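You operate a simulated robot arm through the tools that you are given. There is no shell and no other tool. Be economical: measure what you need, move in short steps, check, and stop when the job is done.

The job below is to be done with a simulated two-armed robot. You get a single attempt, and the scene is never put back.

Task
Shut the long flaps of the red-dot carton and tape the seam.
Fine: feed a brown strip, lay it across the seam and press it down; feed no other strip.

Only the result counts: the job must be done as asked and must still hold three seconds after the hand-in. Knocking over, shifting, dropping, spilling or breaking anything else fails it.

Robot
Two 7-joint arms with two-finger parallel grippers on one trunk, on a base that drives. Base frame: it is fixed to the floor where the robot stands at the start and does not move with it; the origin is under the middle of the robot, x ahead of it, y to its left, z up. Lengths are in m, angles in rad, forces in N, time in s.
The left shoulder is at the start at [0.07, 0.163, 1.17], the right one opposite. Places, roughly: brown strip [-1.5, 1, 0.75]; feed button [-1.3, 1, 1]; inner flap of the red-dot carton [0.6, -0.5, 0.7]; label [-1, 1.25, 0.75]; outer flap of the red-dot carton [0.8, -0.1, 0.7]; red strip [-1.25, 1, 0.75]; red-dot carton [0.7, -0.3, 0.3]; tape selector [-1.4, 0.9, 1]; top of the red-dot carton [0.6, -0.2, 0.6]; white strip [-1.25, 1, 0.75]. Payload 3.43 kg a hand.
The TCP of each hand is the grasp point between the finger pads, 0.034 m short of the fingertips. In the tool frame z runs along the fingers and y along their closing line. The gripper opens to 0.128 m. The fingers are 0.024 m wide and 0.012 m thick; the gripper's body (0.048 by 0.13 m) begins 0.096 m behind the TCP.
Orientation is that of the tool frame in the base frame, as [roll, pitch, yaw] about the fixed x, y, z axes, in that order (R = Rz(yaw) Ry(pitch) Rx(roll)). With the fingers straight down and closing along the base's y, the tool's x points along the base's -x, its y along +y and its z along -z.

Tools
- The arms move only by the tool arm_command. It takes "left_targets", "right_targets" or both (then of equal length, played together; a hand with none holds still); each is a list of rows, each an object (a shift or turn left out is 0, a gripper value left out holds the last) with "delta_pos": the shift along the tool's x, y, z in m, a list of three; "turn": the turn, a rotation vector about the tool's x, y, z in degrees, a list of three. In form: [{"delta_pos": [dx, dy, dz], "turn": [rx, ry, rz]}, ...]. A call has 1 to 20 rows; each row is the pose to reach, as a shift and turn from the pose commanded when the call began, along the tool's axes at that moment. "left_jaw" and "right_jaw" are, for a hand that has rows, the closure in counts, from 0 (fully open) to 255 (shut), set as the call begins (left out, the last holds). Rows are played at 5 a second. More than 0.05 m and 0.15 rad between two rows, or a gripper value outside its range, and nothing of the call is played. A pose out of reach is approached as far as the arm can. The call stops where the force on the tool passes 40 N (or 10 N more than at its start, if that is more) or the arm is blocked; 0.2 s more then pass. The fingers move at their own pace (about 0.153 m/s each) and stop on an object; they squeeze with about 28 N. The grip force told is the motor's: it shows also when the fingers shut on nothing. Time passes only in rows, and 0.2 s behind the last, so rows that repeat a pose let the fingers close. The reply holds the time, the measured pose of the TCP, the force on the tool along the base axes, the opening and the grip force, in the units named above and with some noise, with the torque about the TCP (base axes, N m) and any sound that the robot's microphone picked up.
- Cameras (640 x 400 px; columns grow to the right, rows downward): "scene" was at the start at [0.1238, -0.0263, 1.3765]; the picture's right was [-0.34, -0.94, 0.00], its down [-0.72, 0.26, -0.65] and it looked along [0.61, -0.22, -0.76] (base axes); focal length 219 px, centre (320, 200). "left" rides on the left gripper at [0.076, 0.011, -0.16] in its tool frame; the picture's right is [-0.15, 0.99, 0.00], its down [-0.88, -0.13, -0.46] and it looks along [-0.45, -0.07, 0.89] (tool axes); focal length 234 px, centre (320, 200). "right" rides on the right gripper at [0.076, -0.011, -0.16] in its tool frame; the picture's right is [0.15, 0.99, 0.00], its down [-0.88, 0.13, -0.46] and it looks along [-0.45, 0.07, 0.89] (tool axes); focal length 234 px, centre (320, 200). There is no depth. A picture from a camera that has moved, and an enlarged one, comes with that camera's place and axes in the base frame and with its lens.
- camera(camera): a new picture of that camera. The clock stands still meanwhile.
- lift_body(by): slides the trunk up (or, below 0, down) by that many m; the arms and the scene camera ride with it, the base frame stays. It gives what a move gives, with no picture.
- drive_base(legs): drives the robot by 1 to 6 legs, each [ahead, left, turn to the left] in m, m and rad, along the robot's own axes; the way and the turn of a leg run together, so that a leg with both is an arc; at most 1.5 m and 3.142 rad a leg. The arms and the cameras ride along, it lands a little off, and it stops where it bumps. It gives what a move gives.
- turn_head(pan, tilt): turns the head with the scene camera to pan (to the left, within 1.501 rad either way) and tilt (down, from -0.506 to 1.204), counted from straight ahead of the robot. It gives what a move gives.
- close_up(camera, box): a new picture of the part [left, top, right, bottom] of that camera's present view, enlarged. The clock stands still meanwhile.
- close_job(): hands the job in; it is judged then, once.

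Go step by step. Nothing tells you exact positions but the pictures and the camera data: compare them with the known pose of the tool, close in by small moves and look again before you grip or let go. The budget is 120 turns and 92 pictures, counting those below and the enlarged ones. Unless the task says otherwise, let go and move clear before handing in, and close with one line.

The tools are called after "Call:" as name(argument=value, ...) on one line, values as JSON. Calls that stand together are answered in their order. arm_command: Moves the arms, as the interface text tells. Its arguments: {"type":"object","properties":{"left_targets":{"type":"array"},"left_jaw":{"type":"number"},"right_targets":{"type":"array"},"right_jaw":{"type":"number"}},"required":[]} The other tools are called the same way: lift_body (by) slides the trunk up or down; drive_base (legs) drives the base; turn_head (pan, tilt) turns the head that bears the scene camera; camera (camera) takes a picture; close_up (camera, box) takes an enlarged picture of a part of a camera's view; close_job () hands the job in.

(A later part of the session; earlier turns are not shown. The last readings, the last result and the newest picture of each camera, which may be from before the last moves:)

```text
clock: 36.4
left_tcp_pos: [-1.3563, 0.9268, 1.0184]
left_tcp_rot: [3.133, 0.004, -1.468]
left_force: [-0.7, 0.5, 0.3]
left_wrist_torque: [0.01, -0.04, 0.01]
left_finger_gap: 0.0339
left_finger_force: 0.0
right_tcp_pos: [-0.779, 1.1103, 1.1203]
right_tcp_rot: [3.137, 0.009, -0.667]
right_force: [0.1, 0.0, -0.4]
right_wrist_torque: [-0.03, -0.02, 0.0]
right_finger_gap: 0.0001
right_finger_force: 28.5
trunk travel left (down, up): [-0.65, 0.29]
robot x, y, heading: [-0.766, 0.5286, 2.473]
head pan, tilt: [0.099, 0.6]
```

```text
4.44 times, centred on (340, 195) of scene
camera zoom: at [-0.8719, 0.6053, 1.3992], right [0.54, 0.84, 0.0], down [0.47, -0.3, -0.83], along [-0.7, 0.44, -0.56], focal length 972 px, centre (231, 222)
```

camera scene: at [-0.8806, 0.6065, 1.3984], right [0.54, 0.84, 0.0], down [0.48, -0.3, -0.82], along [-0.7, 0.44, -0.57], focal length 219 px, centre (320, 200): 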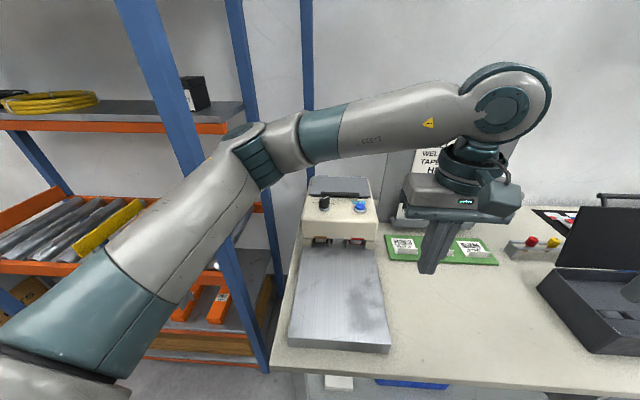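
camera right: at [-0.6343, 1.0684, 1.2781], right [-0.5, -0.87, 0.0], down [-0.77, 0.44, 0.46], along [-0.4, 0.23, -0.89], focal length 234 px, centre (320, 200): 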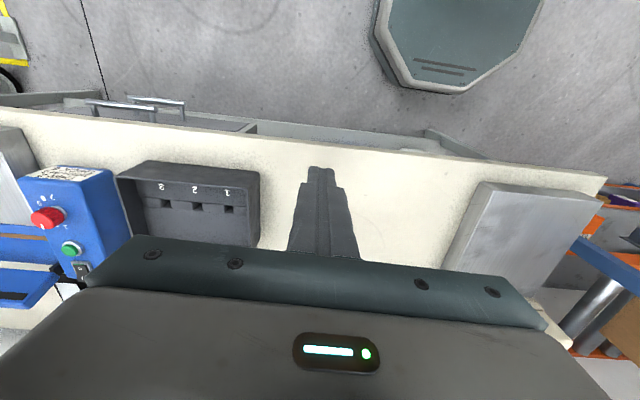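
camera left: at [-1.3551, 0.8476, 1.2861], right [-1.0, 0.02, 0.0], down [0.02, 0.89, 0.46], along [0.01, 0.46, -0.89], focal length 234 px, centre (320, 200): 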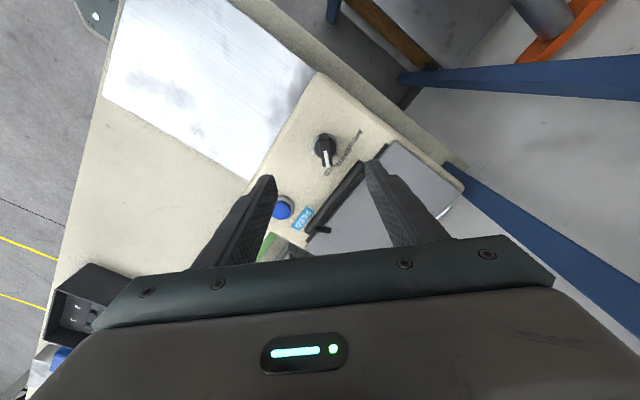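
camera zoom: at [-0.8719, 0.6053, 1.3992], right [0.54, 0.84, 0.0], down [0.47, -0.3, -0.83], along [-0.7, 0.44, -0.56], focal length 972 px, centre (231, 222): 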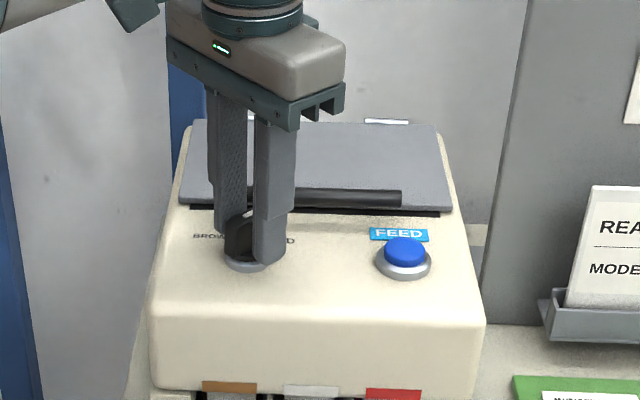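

Call:
arm_command(left_targets=[{"delta_pos": [0, 0.004, 0]}, {"delta_pos": [0, 0.004, 0]}, {"delta_pos": [0, 0.004, 0]}], left_jaw=255)

```text
clock: 37.2
left_tcp_pos: [-1.3598, 0.9274, 1.0191]
left_tcp_rot: [3.132, 0.001, -1.466]
left_force: [-8.6, -14.5, 25.9]
left_wrist_torque: [-0.59, -0.71, 1.11]
left_finger_gap: 0.0136
left_finger_force: 45.0
right_tcp_pos: [-0.7796, 1.111, 1.1186]
right_tcp_rot: [3.137, 0.009, -0.666]
right_force: [0.1, -0.1, -0.6]
right_wrist_torque: [-0.05, 0.0, 0.01]
right_finger_gap: 0.0001
right_finger_force: 27.7
trunk travel left (down, up): [-0.65, 0.29]
robot x, y, heading: [-0.7644, 0.5322, 2.475]
head pan, tilt: [0.099, 0.6]
```

Gripped the blade (13.6 mm). Turning it counter-clockwise a bit.

Call:
arm_command(left_targets=[{"turn": [0, 0, -6]}, {"turn": [0, 0, -12]}, {"turn": [0, 0, -18]}, {"turn": [0, 0, -24]}])

Call:
close_up(camera="left", box=[250, 110, 390, 240])

```text
clock: 38.2
left_tcp_pos: [-1.3597, 0.9276, 1.0175]
left_tcp_rot: [3.138, 0.005, -1.05]
left_force: [11.6, -5.0, 6.0]
left_wrist_torque: [0.4, -0.69, 0.0]
left_finger_gap: 0.013
left_finger_force: 44.5
right_tcp_pos: [-0.7777, 1.1106, 1.1184]
right_tcp_rot: [3.138, 0.008, -0.668]
right_force: [0.0, -0.5, 0.4]
right_wrist_torque: [-0.01, 0.0, -0.02]
right_finger_gap: 0.0
right_finger_force: 27.4
trunk travel left (down, up): [-0.65, 0.29]
robot x, y, heading: [-0.7674, 0.5325, 2.473]
head pan, tilt: [0.099, 0.6]
```

```text
3.08 times, centred on (320, 175) of left
camera zoom: at [-1.3313, 0.8548, 1.1774], right [-0.93, -0.37, 0.0], down [-0.32, 0.83, 0.46], along [-0.17, 0.43, -0.89], focal length 720 px, centre (320, 277)
```

zoom: 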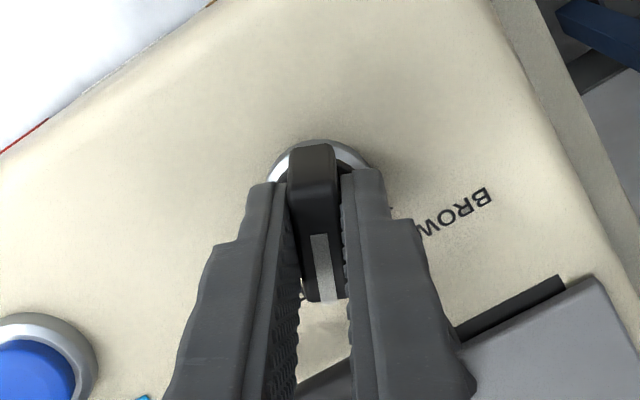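

It turns with the hand. Continuing to about 90° total.

Call:
arm_command(left_targets=[{"turn": [0, 0, -7]}, {"turn": [0, 0, -14]}, {"turn": [0, 0, -21]}, {"turn": [0, 0, -28]}, {"turn": [0, 0, -35]}, {"turn": [0, 0, -42]}, {"turn": [0, 0, -49]}, {"turn": [0, 0, -56]}, {"turn": [0, 0, -63]}])

Call:
close_up(camera="left", box=[250, 110, 390, 240])

```text
clock: 40.2
left_tcp_pos: [-1.3602, 0.9284, 1.019]
left_tcp_rot: [-3.138, 0.007, 0.049]
left_force: [27.5, 27.3, -11.8]
left_wrist_torque: [-0.13, 0.44, -0.04]
left_finger_gap: 0.0129
left_finger_force: 44.9
right_tcp_pos: [-0.7785, 1.1113, 1.1189]
right_tcp_rot: [3.139, 0.01, -0.667]
right_force: [1.0, 0.0, -0.4]
right_wrist_torque: [-0.01, -0.04, -0.01]
right_finger_gap: 0.0
right_finger_force: 28.3
trunk travel left (down, up): [-0.65, 0.29]
robot x, y, heading: [-0.7715, 0.528, 2.477]
head pan, tilt: [0.099, 0.6]
```

```text
3.08 times, centred on (320, 175) of left
camera zoom: at [-1.2822, 0.9198, 1.1771], right [-0.1, -1.0, 0.0], down [-0.88, 0.09, 0.46], along [-0.46, 0.05, -0.89], focal length 720 px, centre (320, 277)
```

zoom: 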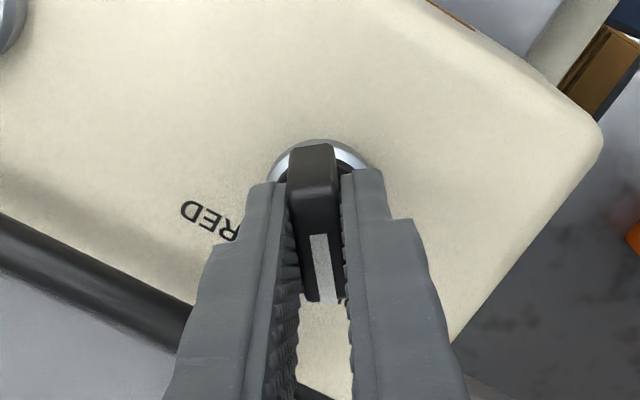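

Turned about 87°. Opening and lifting to check where the pointer sits.

Call:
arm_command(left_targets=[{"delta_pos": [0, 0, 0]}, {"delta_pos": [0, 0, -0.005]}], left_jaw=188)

Call:
arm_command(left_targets=[{"delta_pos": [0, 0, -0.03]}, {"delta_pos": [0, 0, -0.06]}, {"delta_pos": [0, 0, -0.09]}, {"delta_pos": [0, 0, -0.09]}])

Call:
close_up(camera="left", box=[230, 90, 410, 240])

```text
clock: 40.8
left_tcp_pos: [-1.3614, 0.9256, 1.0248]
left_tcp_rot: [-3.14, 0.008, 0.052]
left_force: [0.1, 0.3, -0.4]
left_wrist_torque: [-0.02, -0.01, -0.02]
left_finger_gap: 0.0337
left_finger_force: 0.1
right_tcp_pos: [-0.7791, 1.1109, 1.12]
right_tcp_rot: [3.137, 0.01, -0.665]
right_force: [0.7, -1.0, 0.2]
right_wrist_torque: [-0.02, 0.0, 0.0]
right_finger_gap: 0.0
right_finger_force: 28.4
trunk travel left (down, up): [-0.65, 0.29]
robot x, y, heading: [-0.7703, 0.5222, 2.479]
head pan, tilt: [0.099, 0.6]
```

```text
clock: 41.8
left_tcp_pos: [-1.3666, 0.9266, 1.1126]
left_tcp_rot: [-3.138, 0.003, 0.05]
left_force: [0.2, 0.3, 0.1]
left_wrist_torque: [0.0, 0.01, 0.01]
left_finger_gap: 0.0338
left_finger_force: 0.1
right_tcp_pos: [-0.7869, 1.1103, 1.1188]
right_tcp_rot: [-3.138, 0.006, -0.665]
right_force: [-0.1, 1.0, 1.1]
right_wrist_torque: [0.0, 0.02, 0.01]
right_finger_gap: 0.0001
right_finger_force: 28.5
trunk travel left (down, up): [-0.65, 0.29]
robot x, y, heading: [-0.7677, 0.5271, 2.479]
head pan, tilt: [0.099, 0.6]
```

```text
2.67 times, centred on (320, 165) of left
camera zoom: at [-1.2903, 0.9181, 1.2717], right [-0.1, -1.0, 0.0], down [-0.89, 0.08, 0.46], along [-0.46, 0.05, -0.89], focal length 624 px, centre (320, 293)
```

zoom: 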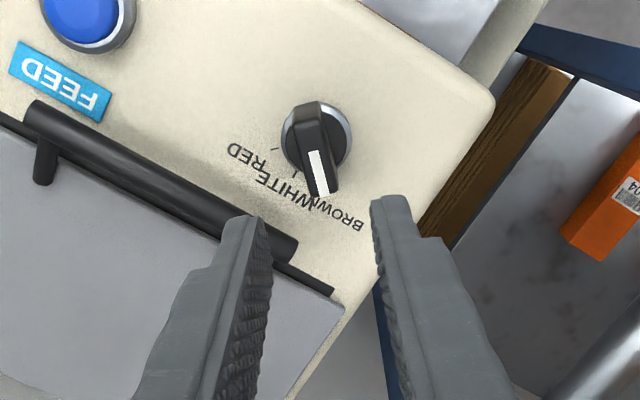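

The pointer now sits on BROWN. Moving the closed fingers over the blue FEED button.

Call:
arm_command(left_targets=[{"delta_pos": [0.025, -0.029, 0]}, {"delta_pos": [0.049, -0.058, 0]}, {"delta_pos": [0.072, -0.088, 0]}, {"delta_pos": [0.072, -0.088, 0.03]}, {"delta_pos": [0.072, -0.088, 0.045]}], left_jaw=255)

Call:
close_up(camera="left", box=[230, 90, 410, 240])

Call:
close_up(camera="scene", box=[280, 150, 400, 240])

```text
clock: 43.0
left_tcp_pos: [-1.3004, 1.0194, 1.0692]
left_tcp_rot: [-3.141, 0.001, 0.05]
left_force: [0.2, -0.5, -0.8]
left_wrist_torque: [-0.01, 0.02, 0.0]
left_finger_gap: 0.0
left_finger_force: 28.0
right_tcp_pos: [-0.7864, 1.1106, 1.1188]
right_tcp_rot: [-3.141, 0.003, -0.666]
right_force: [-0.3, 0.3, 0.1]
right_wrist_torque: [-0.01, 0.03, 0.0]
right_finger_gap: 0.0
right_finger_force: 27.8
trunk travel left (down, up): [-0.65, 0.29]
robot x, y, heading: [-0.7647, 0.5274, 2.477]
head pan, tilt: [0.099, 0.6]
```

```text
2.67 times, centred on (320, 165) of left
camera zoom: at [-1.224, 1.0104, 1.2268], right [-0.1, -1.0, 0.0], down [-0.89, 0.08, 0.46], along [-0.46, 0.05, -0.89], focal length 624 px, centre (320, 293)
```

zoom: 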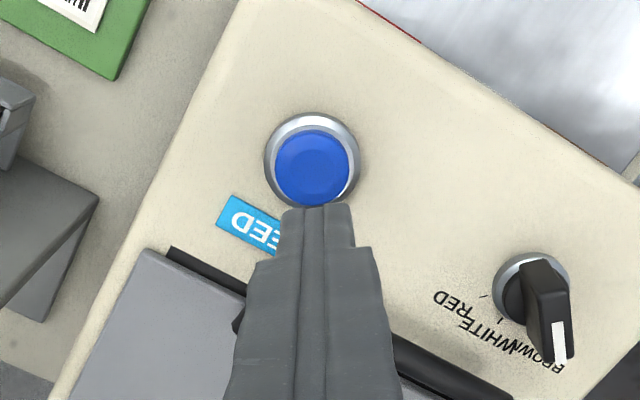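

```text
4.44 times, centred on (340, 195) of scene
camera zoom: at [-0.8803, 0.6064, 1.3985], right [0.54, 0.84, 0.0], down [0.48, -0.3, -0.82], along [-0.7, 0.44, -0.57], focal length 972 px, centre (231, 222)
```

zoom: 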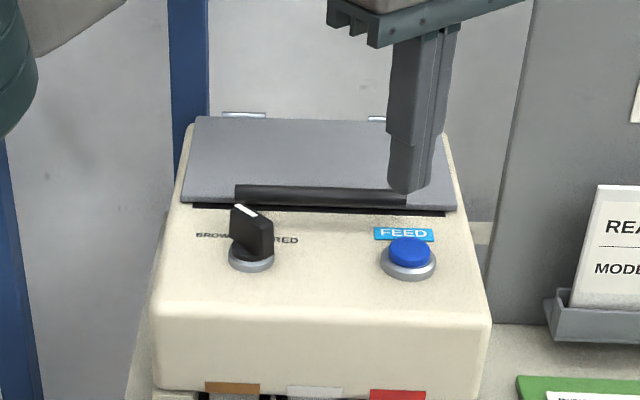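

Call:
arm_command(left_targets=[{"delta_pos": [0.009, -0.002, 0]}, {"delta_pos": [0.009, -0.002, 0.02]}, {"delta_pos": [0.009, -0.002, 0.035]}, {"delta_pos": [0.009, -0.002, 0.04]}, {"delta_pos": [0.009, -0.002, 0.045]}])

Call:
close_up(camera="scene", box=[280, 150, 400, 240])

```text
clock: 44.2
left_tcp_pos: [-1.2911, 1.0213, 1.022]
left_tcp_rot: [-3.14, 0.002, 0.051]
left_force: [-0.5, -0.4, 0.5]
left_wrist_torque: [0.0, -0.01, 0.03]
left_finger_gap: 0.0003
left_finger_force: 27.6
right_tcp_pos: [-0.7868, 1.1109, 1.1185]
right_tcp_rot: [3.141, 0.002, -0.668]
right_force: [-0.4, 0.4, 1.0]
right_wrist_torque: [-0.04, -0.01, 0.01]
right_finger_gap: 0.0004
right_finger_force: 27.9
trunk travel left (down, up): [-0.65, 0.29]
robot x, y, heading: [-0.7673, 0.5289, 2.476]
head pan, tilt: [0.099, 0.6]
```

```text
4.44 times, centred on (340, 195) of scene
camera zoom: at [-0.8807, 0.6065, 1.3984], right [0.54, 0.84, 0.0], down [0.48, -0.3, -0.82], along [-0.7, 0.44, -0.57], focal length 972 px, centre (231, 222)
```

zoom: 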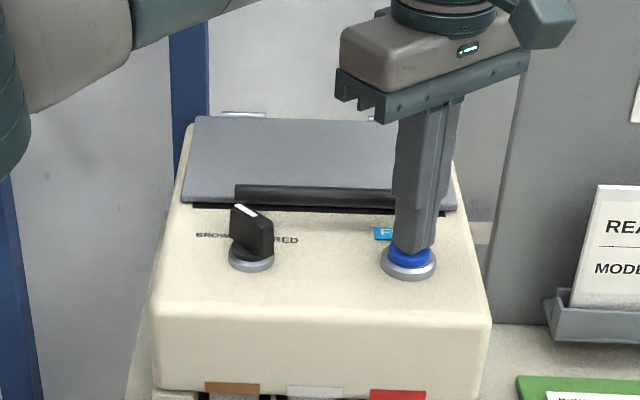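

The fingertips are just at the button. One press, then straight back up.

Call:
arm_command(left_targets=[{"delta_pos": [0, 0, 0.003]}, {"delta_pos": [0, 0, 0.006]}, {"delta_pos": [0, 0, 0.009]}])

Call:
camera(camera="scene")

```text
clock: 45.0
left_tcp_pos: [-1.2913, 1.021, 1.0147]
left_tcp_rot: [-3.135, 0.003, 0.049]
left_force: [-1.5, 0.6, 15.4]
left_wrist_torque: [0.07, 0.0, -0.08]
left_finger_gap: 0.0001
left_finger_force: 27.7
right_tcp_pos: [-0.7858, 1.1114, 1.1206]
right_tcp_rot: [3.141, 0.005, -0.667]
right_force: [0.7, 0.0, 0.4]
right_wrist_torque: [-0.01, 0.03, -0.04]
right_finger_gap: 0.0
right_finger_force: 28.4
trunk travel left (down, up): [-0.65, 0.29]
robot x, y, heading: [-0.7638, 0.5284, 2.476]
head pan, tilt: [0.099, 0.6]
heard: click
```

```text
49 pictures are left
camera scene: at [-0.8791, 0.6052, 1.3989], right [0.54, 0.84, 0.0], down [0.48, -0.3, -0.83], along [-0.7, 0.44, -0.56], focal length 219 px, centre (320, 200)
```

scene: 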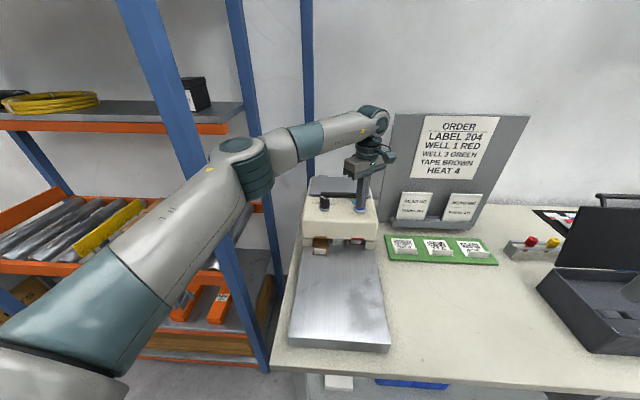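

Click heard and a brown strip shows at the left outlet. Lifting clear and looking.

Call:
arm_command(left_targets=[{"delta_pos": [0, 0, -0.03]}, {"delta_pos": [0, 0, -0.07]}, {"delta_pos": [0, 0, -0.1]}])

Call:
close_up(camera="scene", box=[270, 180, 410, 360])

```text
clock: 45.8
left_tcp_pos: [-1.2897, 1.0217, 1.1113]
left_tcp_rot: [-3.141, 0.001, 0.052]
left_force: [0.5, -1.0, -0.7]
left_wrist_torque: [-0.01, 0.02, 0.01]
left_finger_gap: 0.0
left_finger_force: 27.2
right_tcp_pos: [-0.7863, 1.111, 1.1186]
right_tcp_rot: [-3.141, 0.005, -0.668]
right_force: [0.6, 0.7, -0.3]
right_wrist_torque: [0.0, 0.02, -0.01]
right_finger_gap: 0.0002
right_finger_force: 28.0
trunk travel left (down, up): [-0.65, 0.29]
robot x, y, heading: [-0.7625, 0.527, 2.475]
head pan, tilt: [0.099, 0.6]
```

```text
2.22 times, centred on (340, 270) of scene
camera zoom: at [-0.8799, 0.6067, 1.3983], right [0.54, 0.84, 0.0], down [0.48, -0.3, -0.83], along [-0.7, 0.44, -0.56], focal length 486 px, centre (276, 44)
```

zoom: 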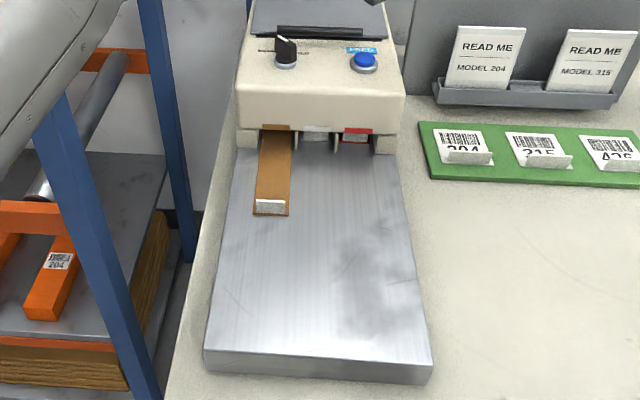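

The strip is out with a light tab at its front end. Looking closer.

Call:
close_up(camera="scene", box=[312, 225, 352, 285])

Call:
camera(camera="left")

```text
6.67 times, centred on (332, 255) of scene
camera zoom: at [-0.8799, 0.6067, 1.3983], right [0.54, 0.84, 0.0], down [0.48, -0.3, -0.83], along [-0.7, 0.44, -0.56], focal length 1458 px, centre (240, -167)
```

zoom: 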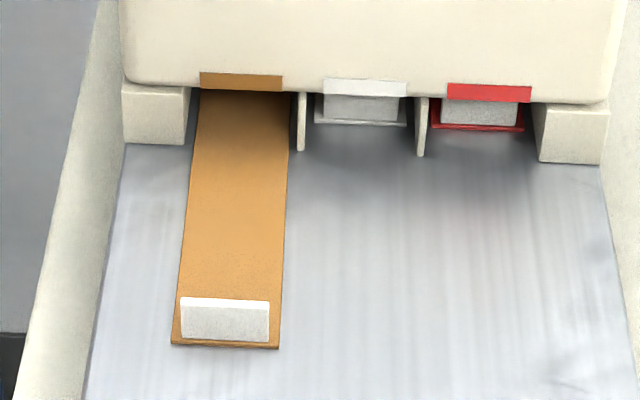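

```text
46 pictures are left
camera left: at [-1.2137, 1.014, 1.2706], right [-0.1, -1.0, 0.0], down [-0.89, 0.09, 0.46], along [-0.45, 0.05, -0.89], focal length 234 px, centre (320, 200)
```

left: 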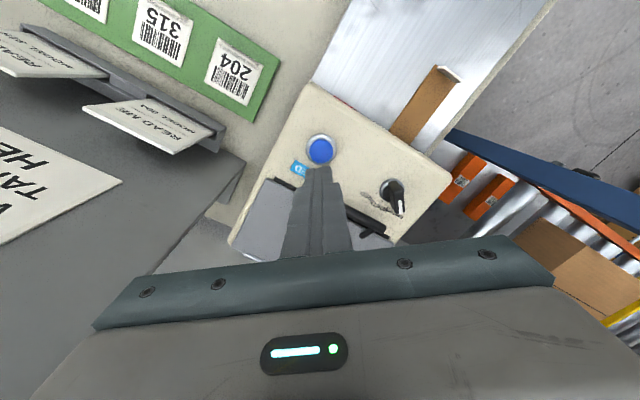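

The strip ends in a small upright white tab near (-1.217, 0.813), platen at about z≈0.86. I move over it with the fingers' closing line along the strip and check.

Call:
arm_command(left_targets=[{"delta_pos": [0.0104, 0.0354, 0], "turn": [0, 0, -8.1]}, {"delta_pos": [0.021, 0.071, 0], "turn": [0, 0, -16.2]}, {"delta_pos": [0.031, 0.106, 0], "turn": [0, 0, -24.4]}, {"delta_pos": [0.042, 0.142, 0], "turn": [0, 0, -32.5]}, {"delta_pos": [0.052, 0.177, 0], "turn": [0, 0, -40.6]}, {"delta_pos": [0.0626, 0.2127, 0], "turn": [0, 0, -48.8]}, {"delta_pos": [0.0626, 0.2127, 0.04], "turn": [0, 0, -48.8]}, {"delta_pos": [0.0626, 0.2127, 0.08], "turn": [0, 0, -48.8]}, {"delta_pos": [0.0626, 0.2127, 0.11], "turn": [0, 0, -48.8]}], left_jaw=150)

Call:
camera(camera="left")

Call:
close_up(camera="scene", box=[270, 180, 410, 280])

```text
clock: 47.8
left_tcp_pos: [-1.2118, 0.8088, 1.0044]
left_tcp_rot: [-3.133, 0.001, 0.902]
left_force: [0.8, -1.1, 0.2]
left_wrist_torque: [-0.03, -0.02, 0.01]
left_finger_gap: 0.0528
left_finger_force: 0.1
right_tcp_pos: [-0.7808, 1.108, 1.1208]
right_tcp_rot: [3.138, 0.011, -0.667]
right_force: [-0.3, -0.9, 0.3]
right_wrist_torque: [0.01, -0.01, 0.0]
right_finger_gap: 0.0001
right_finger_force: 28.0
trunk travel left (down, up): [-0.65, 0.29]
robot x, y, heading: [-0.7681, 0.5276, 2.476]
head pan, tilt: [0.099, 0.6]
```

```text
45 pictures are left
camera left: at [-1.155, 0.8605, 1.163], right [0.69, -0.73, -0.01], down [-0.64, -0.61, 0.46], along [-0.34, -0.31, -0.89], focal length 234 px, centre (320, 200)
```

left: 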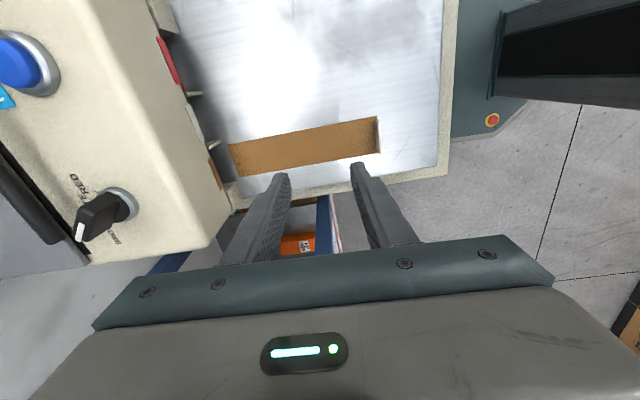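

```text
4.00 times, centred on (340, 230) of scene
camera zoom: at [-0.8724, 0.6036, 1.3994], right [0.54, 0.84, 0.0], down [0.47, -0.3, -0.83], along [-0.7, 0.44, -0.56], focal length 875 px, centre (240, 80)
```

zoom: 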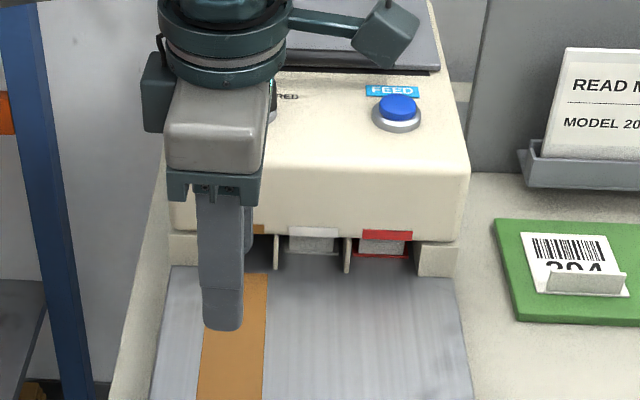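

The strip seems to have kept feeding out since then. Checking the platen again.

Call:
close_up(camera="scene", box=[260, 200, 420, 360])

Call:
close_up(camera="left", box=[200, 80, 420, 220])

```text
2.50 times, centred on (340, 280) of scene
camera zoom: at [-0.8724, 0.6036, 1.3994], right [0.54, 0.84, 0.0], down [0.47, -0.3, -0.83], along [-0.7, 0.44, -0.56], focal length 547 px, centre (270, 0)
```

zoom: 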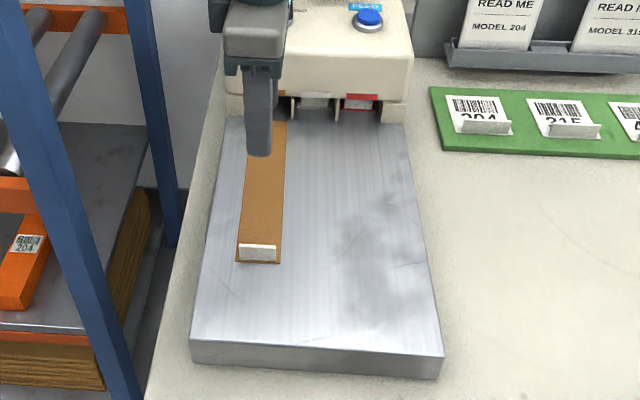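

```text
2.86 times, centred on (310, 150) of left
camera zoom: at [-1.155, 0.8605, 1.163], right [0.69, -0.73, -0.01], down [-0.64, -0.61, 0.46], along [-0.34, -0.31, -0.89], focal length 669 px, centre (349, 343)
```

zoom: 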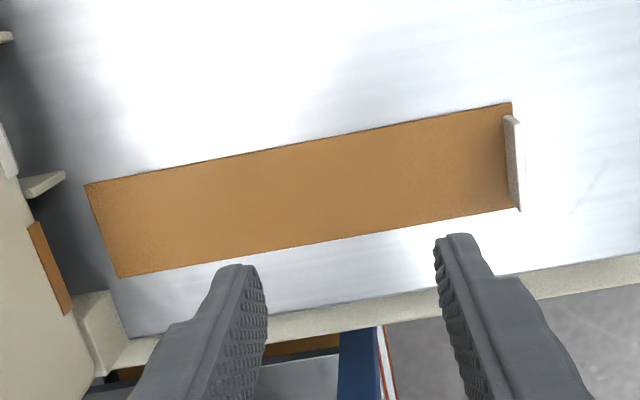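

The strip is fully out (≈0.20 m long), tab now near (-1.157, 0.762), platen z≈0.84. Moving over the tab.

Call:
arm_command(left_targets=[{"delta_pos": [-0.002, 0.036, 0]}, {"delta_pos": [-0.003, 0.072, 0.02]}, {"delta_pos": [-0.003, 0.072, 0.05]}, {"delta_pos": [-0.003, 0.072, 0.07]}])

Call:
close_up(camera="left", box=[200, 80, 440, 240])

Call:
close_up(camera="scene", box=[280, 220, 400, 340])

```text
clock: 48.8
left_tcp_pos: [-1.1617, 0.764, 0.9308]
left_tcp_rot: [-3.139, -0.001, 0.903]
left_force: [0.1, 1.0, -0.4]
left_wrist_torque: [0.03, 0.01, 0.01]
left_finger_gap: 0.0531
left_finger_force: 0.0
right_tcp_pos: [-0.7866, 1.1103, 1.1189]
right_tcp_rot: [-3.138, 0.003, -0.667]
right_force: [-0.2, 0.3, -0.3]
right_wrist_torque: [-0.03, -0.01, 0.04]
right_finger_gap: 0.0003
right_finger_force: 27.7
trunk travel left (down, up): [-0.65, 0.29]
robot x, y, heading: [-0.7634, 0.5255, 2.476]
head pan, tilt: [0.099, 0.6]
```

```text
2.50 times, centred on (320, 160) of left
camera zoom: at [-1.1064, 0.8159, 1.0907], right [0.69, -0.73, 0.0], down [-0.65, -0.61, 0.46], along [-0.33, -0.31, -0.89], focal length 585 px, centre (320, 300)
```

zoom: 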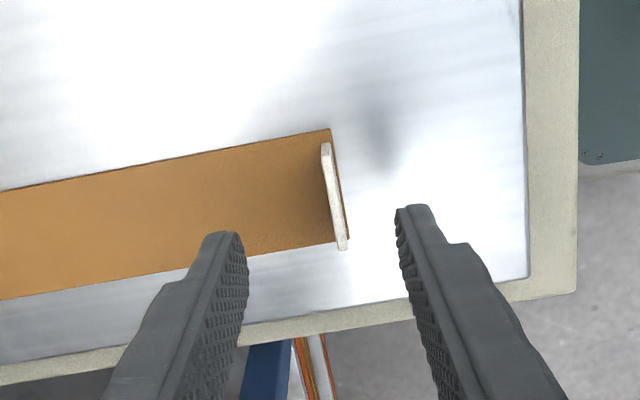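

```text
3.33 times, centred on (340, 280) of scene
camera zoom: at [-0.8806, 0.6062, 1.3985], right [0.54, 0.84, 0.0], down [0.48, -0.3, -0.82], along [-0.7, 0.44, -0.57], focal length 729 px, centre (253, -67)
```

zoom: 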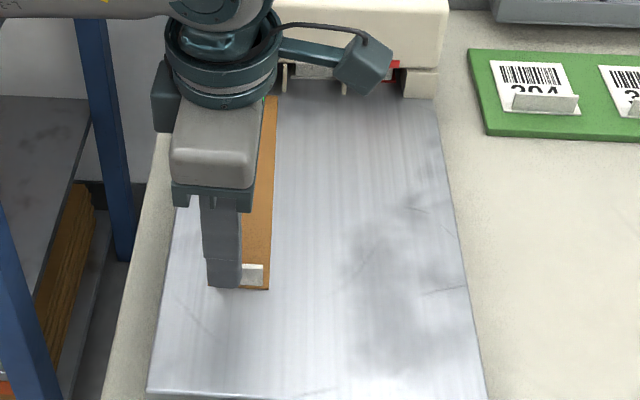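

Aligned well; small shift, descend and close on the tab.

Call:
arm_command(left_targets=[{"delta_pos": [0.008, 0.005, 0.01]}, {"delta_pos": [0.008, 0.005, 0.025]}, {"delta_pos": [0.008, 0.005, 0.035]}, {"delta_pos": [0.008, 0.005, 0.042]}])

Call:
close_up(camera="left", box=[200, 80, 440, 240])

Call:
close_up(camera="scene", box=[300, 240, 360, 300])

```text
clock: 49.8
left_tcp_pos: [-1.154, 0.7687, 0.8893]
left_tcp_rot: [-3.14, 0.002, 0.901]
left_force: [-0.8, 0.3, -0.2]
left_wrist_torque: [-0.02, 0.0, -0.01]
left_finger_gap: 0.0527
left_finger_force: 0.1
right_tcp_pos: [-0.788, 1.1108, 1.119]
right_tcp_rot: [3.141, 0.004, -0.666]
right_force: [0.3, 0.2, 0.3]
right_wrist_torque: [0.03, 0.01, -0.03]
right_finger_gap: 0.0
right_finger_force: 28.2
trunk travel left (down, up): [-0.65, 0.29]
robot x, y, heading: [-0.763, 0.5303, 2.475]
head pan, tilt: [0.099, 0.6]
```

```text
2.50 times, centred on (320, 160) of left
camera zoom: at [-1.0986, 0.8203, 1.0486], right [0.69, -0.73, 0.0], down [-0.65, -0.61, 0.46], along [-0.33, -0.31, -0.89], focal length 585 px, centre (320, 300)
```

zoom: 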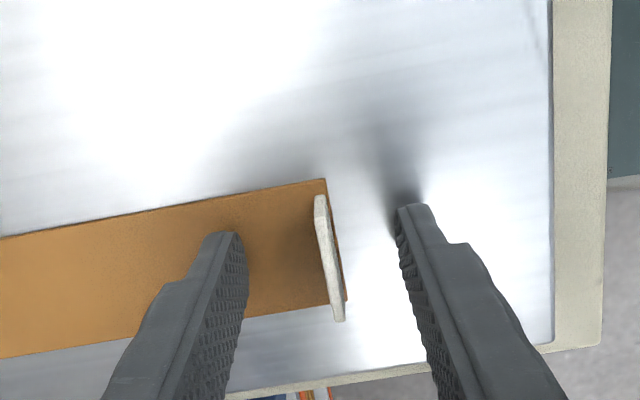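

```text
6.67 times, centred on (330, 270) of scene
camera zoom: at [-0.8806, 0.6063, 1.3984], right [0.54, 0.84, 0.0], down [0.48, -0.3, -0.82], along [-0.7, 0.44, -0.57], focal length 1458 px, centre (253, -267)
```

zoom: 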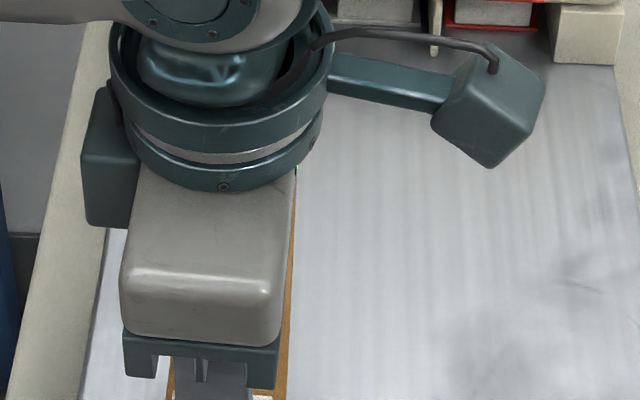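

Call:
arm_command(left_targets=[{"delta_pos": [-0.005, 0.003, 0.002]}, {"delta_pos": [-0.005, 0.003, 0.004]}, {"delta_pos": [-0.005, 0.003, 0.005]}])

Call:
arm_command(left_targets=[{"delta_pos": [0, 0, 0]}, {"delta_pos": [0, 0, 0]}, {"delta_pos": [0, 0, 0]}], left_jaw=255)

Call:
close_up(camera="left", box=[200, 80, 440, 240])

```text
clock: 50.6
left_tcp_pos: [-1.1563, 0.7628, 0.8876]
left_tcp_rot: [-3.136, -0.002, 0.9]
left_force: [0.2, -1.6, 19.4]
left_wrist_torque: [0.32, 0.52, 0.0]
left_finger_gap: 0.0524
left_finger_force: 0.1
right_tcp_pos: [-0.7853, 1.1104, 1.1189]
right_tcp_rot: [3.141, 0.006, -0.665]
right_force: [-0.3, -0.3, -0.3]
right_wrist_torque: [0.01, 0.0, -0.03]
right_finger_gap: 0.0
right_finger_force: 27.5
trunk travel left (down, up): [-0.65, 0.29]
robot x, y, heading: [-0.7655, 0.5293, 2.476]
head pan, tilt: [0.099, 0.6]
```

```text
clock: 51.4
left_tcp_pos: [-1.1498, 0.7606, 0.8868]
left_tcp_rot: [3.142, -0.006, 0.897]
left_force: [9.7, -9.7, 27.9]
left_wrist_torque: [-0.31, -0.14, 0.21]
left_finger_gap: 0.0026
left_finger_force: 27.7
right_tcp_pos: [-0.785, 1.109, 1.1205]
right_tcp_rot: [-3.141, 0.006, -0.668]
right_force: [-0.3, 0.4, 0.7]
right_wrist_torque: [-0.03, -0.02, -0.01]
right_finger_gap: 0.0001
right_finger_force: 27.9
trunk travel left (down, up): [-0.65, 0.29]
robot x, y, heading: [-0.7637, 0.5263, 2.478]
head pan, tilt: [0.099, 0.6]
stopped in row 3 (left hand): the force on the tool passed its limit (the readings are from after the stop); the commanded pose is now the measured one
```

```text
2.50 times, centred on (320, 160) of left
camera zoom: at [-1.0952, 0.8118, 1.0461], right [0.68, -0.73, 0.0], down [-0.65, -0.61, 0.45], along [-0.33, -0.31, -0.89], focal length 585 px, centre (320, 300)
```

zoom: 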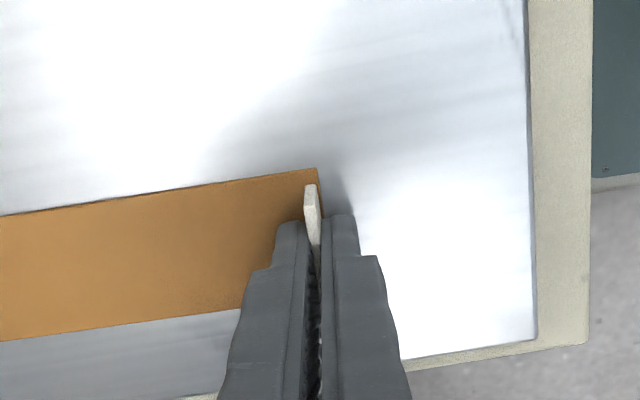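

The tab is gripped (2.6 mm). Lifting gently and checking.

Call:
arm_command(left_targets=[{"delta_pos": [0, 0, -0.01]}, {"delta_pos": [0, 0, -0.03]}, {"delta_pos": [0, 0, -0.06]}, {"delta_pos": [0, 0, -0.1]}, {"delta_pos": [0, 0, -0.14]}])

Call:
camera(camera="scene")

Call:
camera(camera="left")

```text
clock: 52.5
left_tcp_pos: [-1.153, 0.762, 1.0261]
left_tcp_rot: [3.14, 0.0, 0.899]
left_force: [-0.5, 0.0, 0.4]
left_wrist_torque: [-0.04, 0.01, -0.01]
left_finger_gap: 0.0028
left_finger_force: 27.6
right_tcp_pos: [-0.7865, 1.1109, 1.1197]
right_tcp_rot: [-3.141, 0.002, -0.667]
right_force: [-0.6, -0.1, 0.7]
right_wrist_torque: [0.02, 0.01, 0.02]
right_finger_gap: 0.0
right_finger_force: 28.0
trunk travel left (down, up): [-0.65, 0.29]
robot x, y, heading: [-0.7694, 0.5267, 2.477]
head pan, tilt: [0.099, 0.6]
```

```text
36 pictures are left
camera scene: at [-0.8792, 0.606, 1.3984], right [0.54, 0.84, 0.0], down [0.48, -0.3, -0.83], along [-0.7, 0.44, -0.56], focal length 219 px, centre (320, 200)
```

scene: 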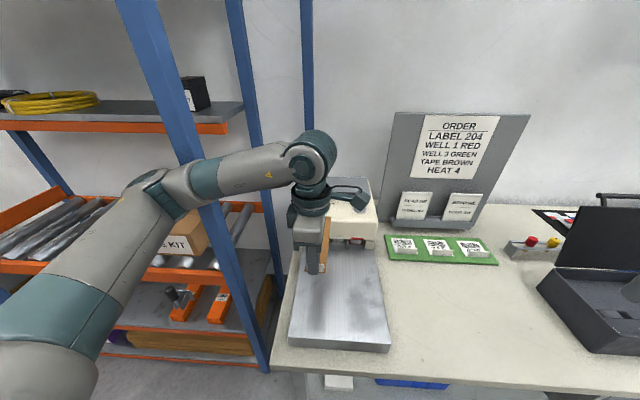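

```text
35 pictures are left
camera left: at [-1.0973, 0.8144, 1.1854], right [0.68, -0.73, 0.0], down [-0.65, -0.61, 0.45], along [-0.33, -0.31, -0.89], focal length 234 px, centre (320, 200)
```

left: 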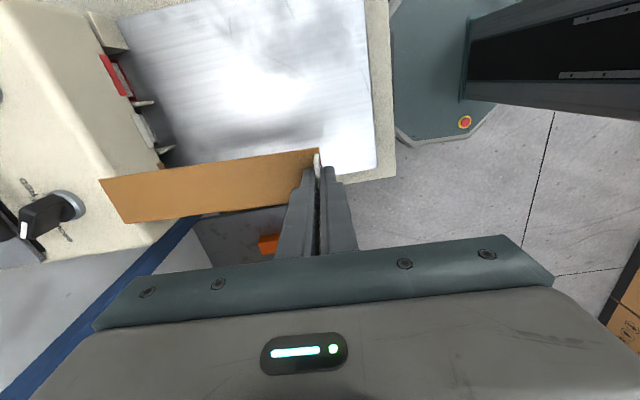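

The strip hangs level from the tab. I raise it further, back away and return to the carton.

Call:
arm_command(left_targets=[{"delta_pos": [0, 0, -0.04]}, {"delta_pos": [0, 0, -0.08]}, {"delta_pos": [0, 0, -0.12]}])

Call:
drive_base(legs=[[-0.93, -0.059, 0], [0, 0, -2.477]])

Call:
turn_head(pan=-0.344, tilt=0.864)

Call:
camera(camera="scene")

```text
clock: 53.4
left_tcp_pos: [-1.1531, 0.7591, 1.1467]
left_tcp_rot: [-3.141, 0.0, 0.902]
left_force: [-0.8, 0.1, 0.1]
left_wrist_torque: [0.0, -0.01, 0.0]
left_finger_gap: 0.0029
left_finger_force: 28.5
right_tcp_pos: [-0.7842, 1.1106, 1.1202]
right_tcp_rot: [-3.138, 0.006, -0.666]
right_force: [-0.5, 0.1, 0.1]
right_wrist_torque: [0.01, 0.0, -0.02]
right_finger_gap: 0.0
right_finger_force: 27.7
trunk travel left (down, up): [-0.65, 0.29]
robot x, y, heading: [-0.7654, 0.525, 2.477]
head pan, tilt: [0.099, 0.6]
```

```text
clock: 64.0
left_tcp_pos: [0.4541, 0.0696, 1.1442]
left_tcp_rot: [3.14, -0.003, -1.551]
left_force: [-0.8, 0.4, 0.0]
left_wrist_torque: [-0.01, 0.0, 0.0]
left_finger_gap: 0.0026
left_finger_force: 27.7
right_tcp_pos: [0.3927, -0.4349, 1.1188]
right_tcp_rot: [3.14, 0.004, -3.117]
right_force: [-0.5, 0.2, 0.2]
right_wrist_torque: [0.01, 0.0, -0.03]
right_finger_gap: 0.0
right_finger_force: 28.1
trunk travel left (down, up): [-0.65, 0.29]
robot x, y, heading: [0.0037, 0.0045, 0.028]
head pan, tilt: [0.099, 0.6]
```

```text
clock: 65.0
left_tcp_pos: [0.4555, 0.0702, 1.1449]
left_tcp_rot: [3.14, -0.002, -1.552]
left_force: [-0.1, -0.1, -0.5]
left_wrist_torque: [0.01, 0.0, 0.01]
left_finger_gap: 0.0024
left_finger_force: 27.4
right_tcp_pos: [0.3935, -0.4347, 1.119]
right_tcp_rot: [3.141, 0.003, -3.115]
right_force: [-0.7, -0.3, -0.8]
right_wrist_torque: [0.0, 0.04, 0.02]
right_finger_gap: 0.0001
right_finger_force: 28.1
trunk travel left (down, up): [-0.65, 0.29]
robot x, y, heading: [0.0073, -0.0006, 0.026]
head pan, tilt: [-0.344, 0.864]
```

```text
34 pictures are left
camera scene: at [0.1303, -0.0211, 1.3765], right [-0.31, -0.95, 0.0], down [-0.72, 0.24, -0.65], along [0.62, -0.2, -0.76], focal length 219 px, centre (320, 200)
```

scene: 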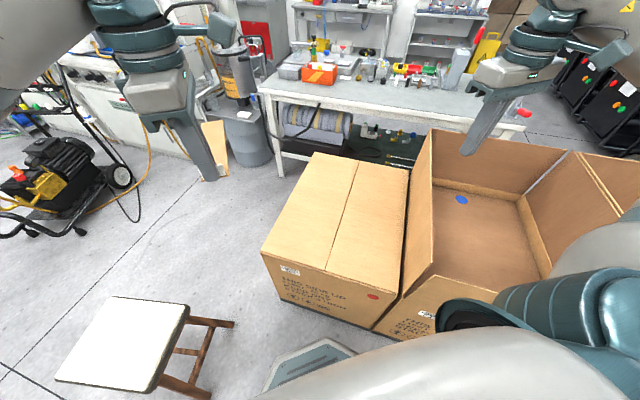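

Back at the carton; flaps still shut, strip still held. I swing the strip square to the seam while moving over the seam point near (0.62,-0.28), staying high.

Call:
arm_command(left_targets=[{"delta_pos": [0.0173, -0.0134, 0], "turn": [0, 0, 7.92]}, {"delta_pos": [0.0346, -0.0269, 0], "turn": [0, 0, 15.85]}, {"delta_pos": [0.052, -0.0403, 0], "turn": [0, 0, 23.8]}, {"delta_pos": [0.0693, -0.0538, 0], "turn": [0, 0, 31.7]}, {"delta_pos": [0.0866, -0.0672, 0], "turn": [0, 0, 39.6]}, {"delta_pos": [0.104, -0.0806, 0], "turn": [0, 0, 47.5]}, {"delta_pos": [0.1212, -0.0941, 0], "turn": [0, 0, 55.5]}, {"delta_pos": [0.1385, -0.1075, 0], "turn": [0, 0, 63.4]}, {"delta_pos": [0.156, -0.121, 0], "turn": [0, 0, 71.3]}, {"delta_pos": [0.173, -0.1344, 0], "turn": [0, 0, 79.2]}, {"delta_pos": [0.19, -0.148, 0], "turn": [0, 0, 87.2]}, {"delta_pos": [0.208, -0.161, 0], "turn": [0, 0, 95.1]}, {"delta_pos": [0.225, -0.175, 0], "turn": [0, 0, 103]}, {"delta_pos": [0.242, -0.188, 0], "turn": [0, 0, 111]}, {"delta_pos": [0.26, -0.2, 0], "turn": [0, 0, 118.9]}, {"delta_pos": [0.277, -0.215, 0], "turn": [0, 0, 126.8]}, {"delta_pos": [0.277, -0.215, 0], "turn": [0, 0, 126.8]}])

Call:
camera(camera="scene")

Call:
camera(camera="left")

```text
clock: 68.5
left_tcp_pos: [0.667, -0.18, 1.1429]
left_tcp_rot: [3.141, -0.001, 2.517]
left_force: [-0.3, -0.7, -0.3]
left_wrist_torque: [0.07, -0.03, -0.04]
left_finger_gap: 0.0026
left_finger_force: 28.0
left hand out of reach, approached as far as the arm can: row 16, 17
right_tcp_pos: [0.3924, -0.4368, 1.1175]
right_tcp_rot: [3.141, 0.006, -3.117]
right_force: [-0.9, -0.8, -0.4]
right_wrist_torque: [0.07, -0.01, 0.0]
right_finger_gap: 0.0
right_finger_force: 27.9
trunk travel left (down, up): [-0.65, 0.29]
robot x, y, heading: [0.0056, 0.0032, 0.028]
head pan, tilt: [-0.344, 0.864]
```

```text
33 pictures are left
camera scene: at [0.1296, -0.0238, 1.3764], right [-0.31, -0.95, 0.0], down [-0.72, 0.24, -0.65], along [0.62, -0.2, -0.76], focal length 219 px, centre (320, 200)
```

scene: 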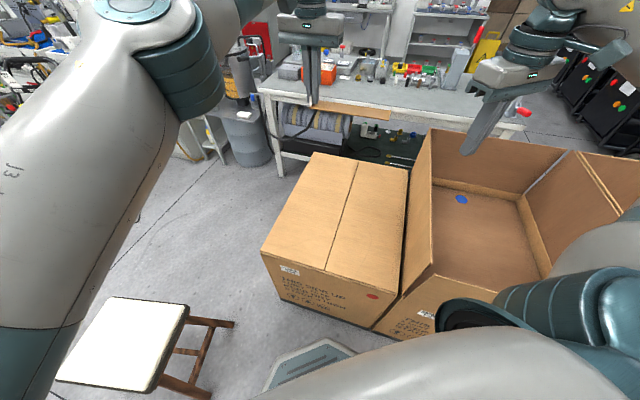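

```text
32 pictures are left
camera left: at [0.6112, -0.1271, 1.3026], right [0.7, 0.72, 0.0], down [0.64, -0.62, 0.46], along [0.33, -0.32, -0.89], focal length 234 px, centre (320, 200)
```

left: 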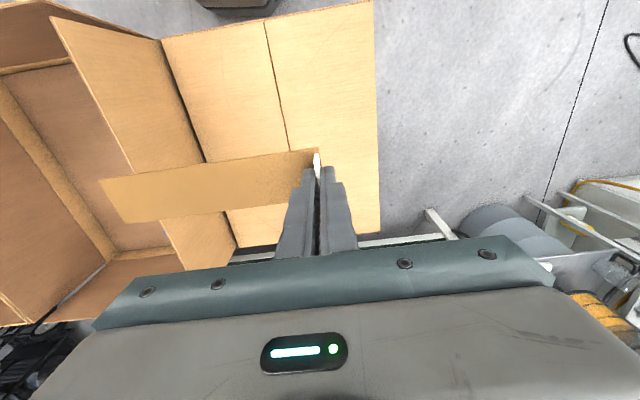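

Now lowering the strip toward the seam (stop well above the top and re-check).

Call:
arm_command(left_targets=[{"delta_pos": [0, -0.003, 0.045]}, {"delta_pos": [0, -0.006, 0.09]}, {"delta_pos": [0, -0.009, 0.135]}, {"delta_pos": [0, -0.011, 0.18]}, {"delta_pos": [0, -0.011, 0.225]}, {"delta_pos": [0, -0.011, 0.27]}, {"delta_pos": [0, -0.011, 0.315]}, {"delta_pos": [0, -0.011, 0.36]}, {"delta_pos": [0, -0.011, 0.41]}, {"delta_pos": [0, -0.011, 0.44]}])

Call:
close_up(camera="scene", box=[240, 120, 440, 280])

Call:
camera(camera="left")

```text
clock: 70.8
left_tcp_pos: [0.6595, -0.1771, 0.6998]
left_tcp_rot: [-3.138, 0.0, 2.518]
left_force: [1.0, -0.6, 0.0]
left_wrist_torque: [0.01, 0.03, 0.0]
left_finger_gap: 0.0027
left_finger_force: 28.3
left hand out of reach, approached as far as the arm can: row 10
right_tcp_pos: [0.3942, -0.4344, 1.1183]
right_tcp_rot: [-3.14, 0.005, -3.116]
right_force: [1.1, -0.3, -0.2]
right_wrist_torque: [-0.03, 0.02, 0.02]
right_finger_gap: 0.0
right_finger_force: 27.7
trunk travel left (down, up): [-0.65, 0.29]
robot x, y, heading: [0.0035, 0.0005, 0.024]
head pan, tilt: [-0.344, 0.864]
```

```text
2.50 times, centred on (340, 200) of scene
camera zoom: at [0.1306, -0.0205, 1.3765], right [-0.31, -0.95, 0.0], down [-0.72, 0.24, -0.65], along [0.62, -0.2, -0.76], focal length 547 px, centre (270, 200)
```

zoom: 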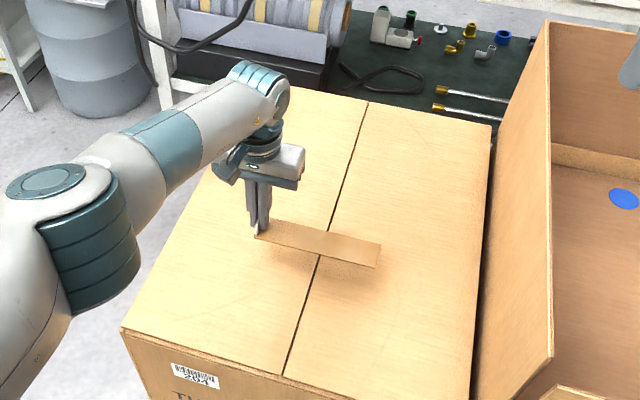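

```text
30 pictures are left
camera left: at [0.6045, -0.1234, 0.8594], right [0.7, 0.72, 0.0], down [0.64, -0.62, 0.46], along [0.33, -0.32, -0.89], focal length 234 px, centre (320, 200)
```

left: 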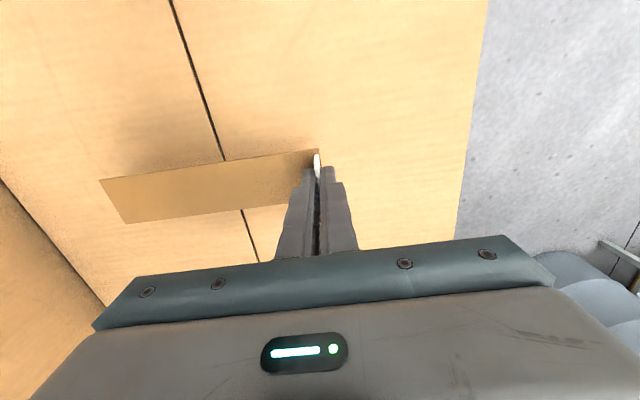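

The strip lies square across the seam about 5 cm above; the arm is at its reach limit, so I raise it a bit, correct 9 mm, and lower the trunk instead.

Call:
arm_command(left_targets=[{"delta_pos": [0, -0.005, -0.04]}, {"delta_pos": [0, -0.009, -0.08]}, {"delta_pos": [0, -0.009, -0.08]}])

Call:
lift_body(by=-0.11)

Call:
camera(camera="left")

```text
clock: 71.5
left_tcp_pos: [0.6556, -0.183, 0.7817]
left_tcp_rot: [-3.139, -0.002, 2.519]
left_force: [0.2, 0.5, -1.1]
left_wrist_torque: [0.03, 0.02, 0.03]
left_finger_gap: 0.0029
left_finger_force: 27.8
right_tcp_pos: [0.394, -0.4339, 1.1186]
right_tcp_rot: [3.14, 0.004, -3.117]
right_force: [0.3, 0.2, 0.3]
right_wrist_torque: [-0.04, 0.02, -0.03]
right_finger_gap: 0.0
right_finger_force: 27.8
trunk travel left (down, up): [-0.65, 0.29]
robot x, y, heading: [0.004, 0.0002, 0.023]
head pan, tilt: [-0.344, 0.864]
```

```text
clock: 73.0
left_tcp_pos: [0.6535, -0.1838, 0.6719]
left_tcp_rot: [-3.138, -0.002, 2.52]
left_force: [-0.2, -0.6, -0.1]
left_wrist_torque: [0.01, -0.03, 0.0]
left_finger_gap: 0.0028
left_finger_force: 28.1
right_tcp_pos: [0.3924, -0.4347, 1.0095]
right_tcp_rot: [-3.141, 0.003, -3.117]
right_force: [0.4, 0.0, -0.4]
right_wrist_torque: [-0.03, -0.03, 0.03]
right_finger_gap: 0.0
right_finger_force: 28.4
trunk travel left (down, up): [-0.54, 0.4]
robot x, y, heading: [0.0041, 0.0016, 0.025]
head pan, tilt: [-0.344, 0.864]
```

```text
29 pictures are left
camera left: at [0.5994, -0.1304, 0.8312], right [0.7, 0.72, 0.0], down [0.64, -0.62, 0.46], along [0.33, -0.32, -0.89], focal length 234 px, centre (320, 200)
```

left: 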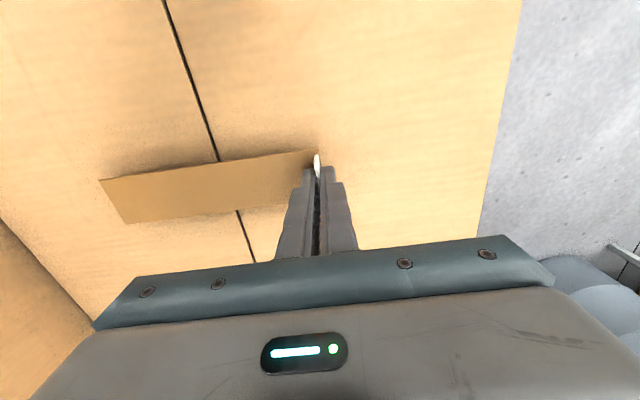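

Strip is centred over the seam. Lowering to contact.

Call:
arm_command(left_targets=[{"delta_pos": [0, 0, 0.01]}, {"delta_pos": [0, 0, 0.016]}, {"delta_pos": [0, 0, 0.02]}, {"delta_pos": [0, 0, 0.023]}, {"delta_pos": [0, 0, 0.025]}])

Call:
close_up(camera="scene", box=[240, 120, 440, 280])

Call:
camera(camera="left")

```text
clock: 74.2
left_tcp_pos: [0.6546, -0.1843, 0.6505]
left_tcp_rot: [-3.14, 0.003, 2.52]
left_force: [1.5, -0.3, 23.6]
left_wrist_torque: [0.02, 0.01, 0.07]
left_finger_gap: 0.0
left_finger_force: 28.3
right_tcp_pos: [0.3899, -0.4341, 1.0101]
right_tcp_rot: [-3.14, 0.006, -3.118]
right_force: [-0.2, 0.4, 0.2]
right_wrist_torque: [0.01, -0.01, -0.03]
right_finger_gap: 0.0
right_finger_force: 27.7
trunk travel left (down, up): [-0.54, 0.4]
robot x, y, heading: [0.0043, 0.0022, 0.026]
head pan, tilt: [-0.344, 0.864]
```

```text
2.50 times, centred on (340, 200) of scene
camera zoom: at [0.1279, -0.0206, 1.2671], right [-0.31, -0.95, 0.0], down [-0.72, 0.24, -0.65], along [0.62, -0.2, -0.76], focal length 547 px, centre (270, 200)
```

zoom: 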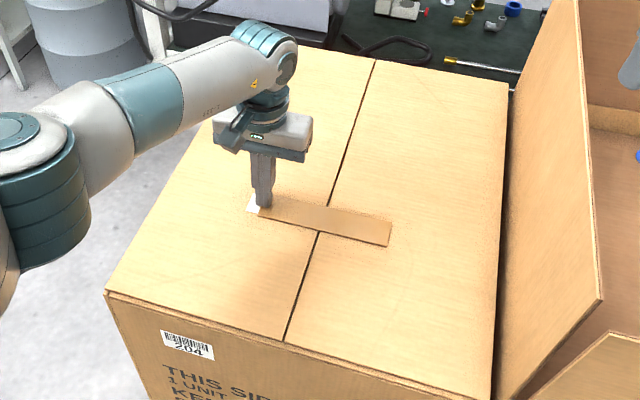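

```text
27 pictures are left
camera left: at [0.5989, -0.13, 0.8088], right [0.7, 0.72, 0.0], down [0.64, -0.62, 0.46], along [0.33, -0.32, -0.89], focal length 234 px, centre (320, 200)
```

left: 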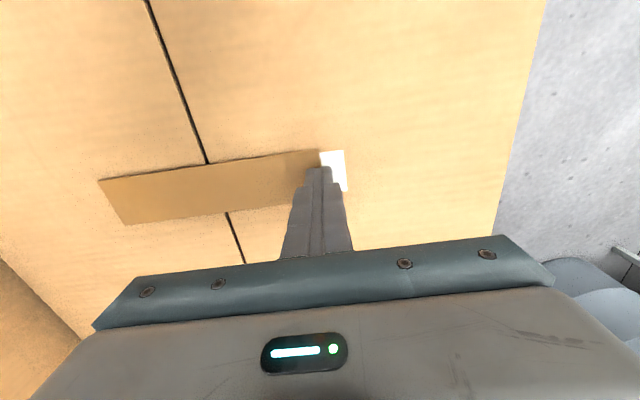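

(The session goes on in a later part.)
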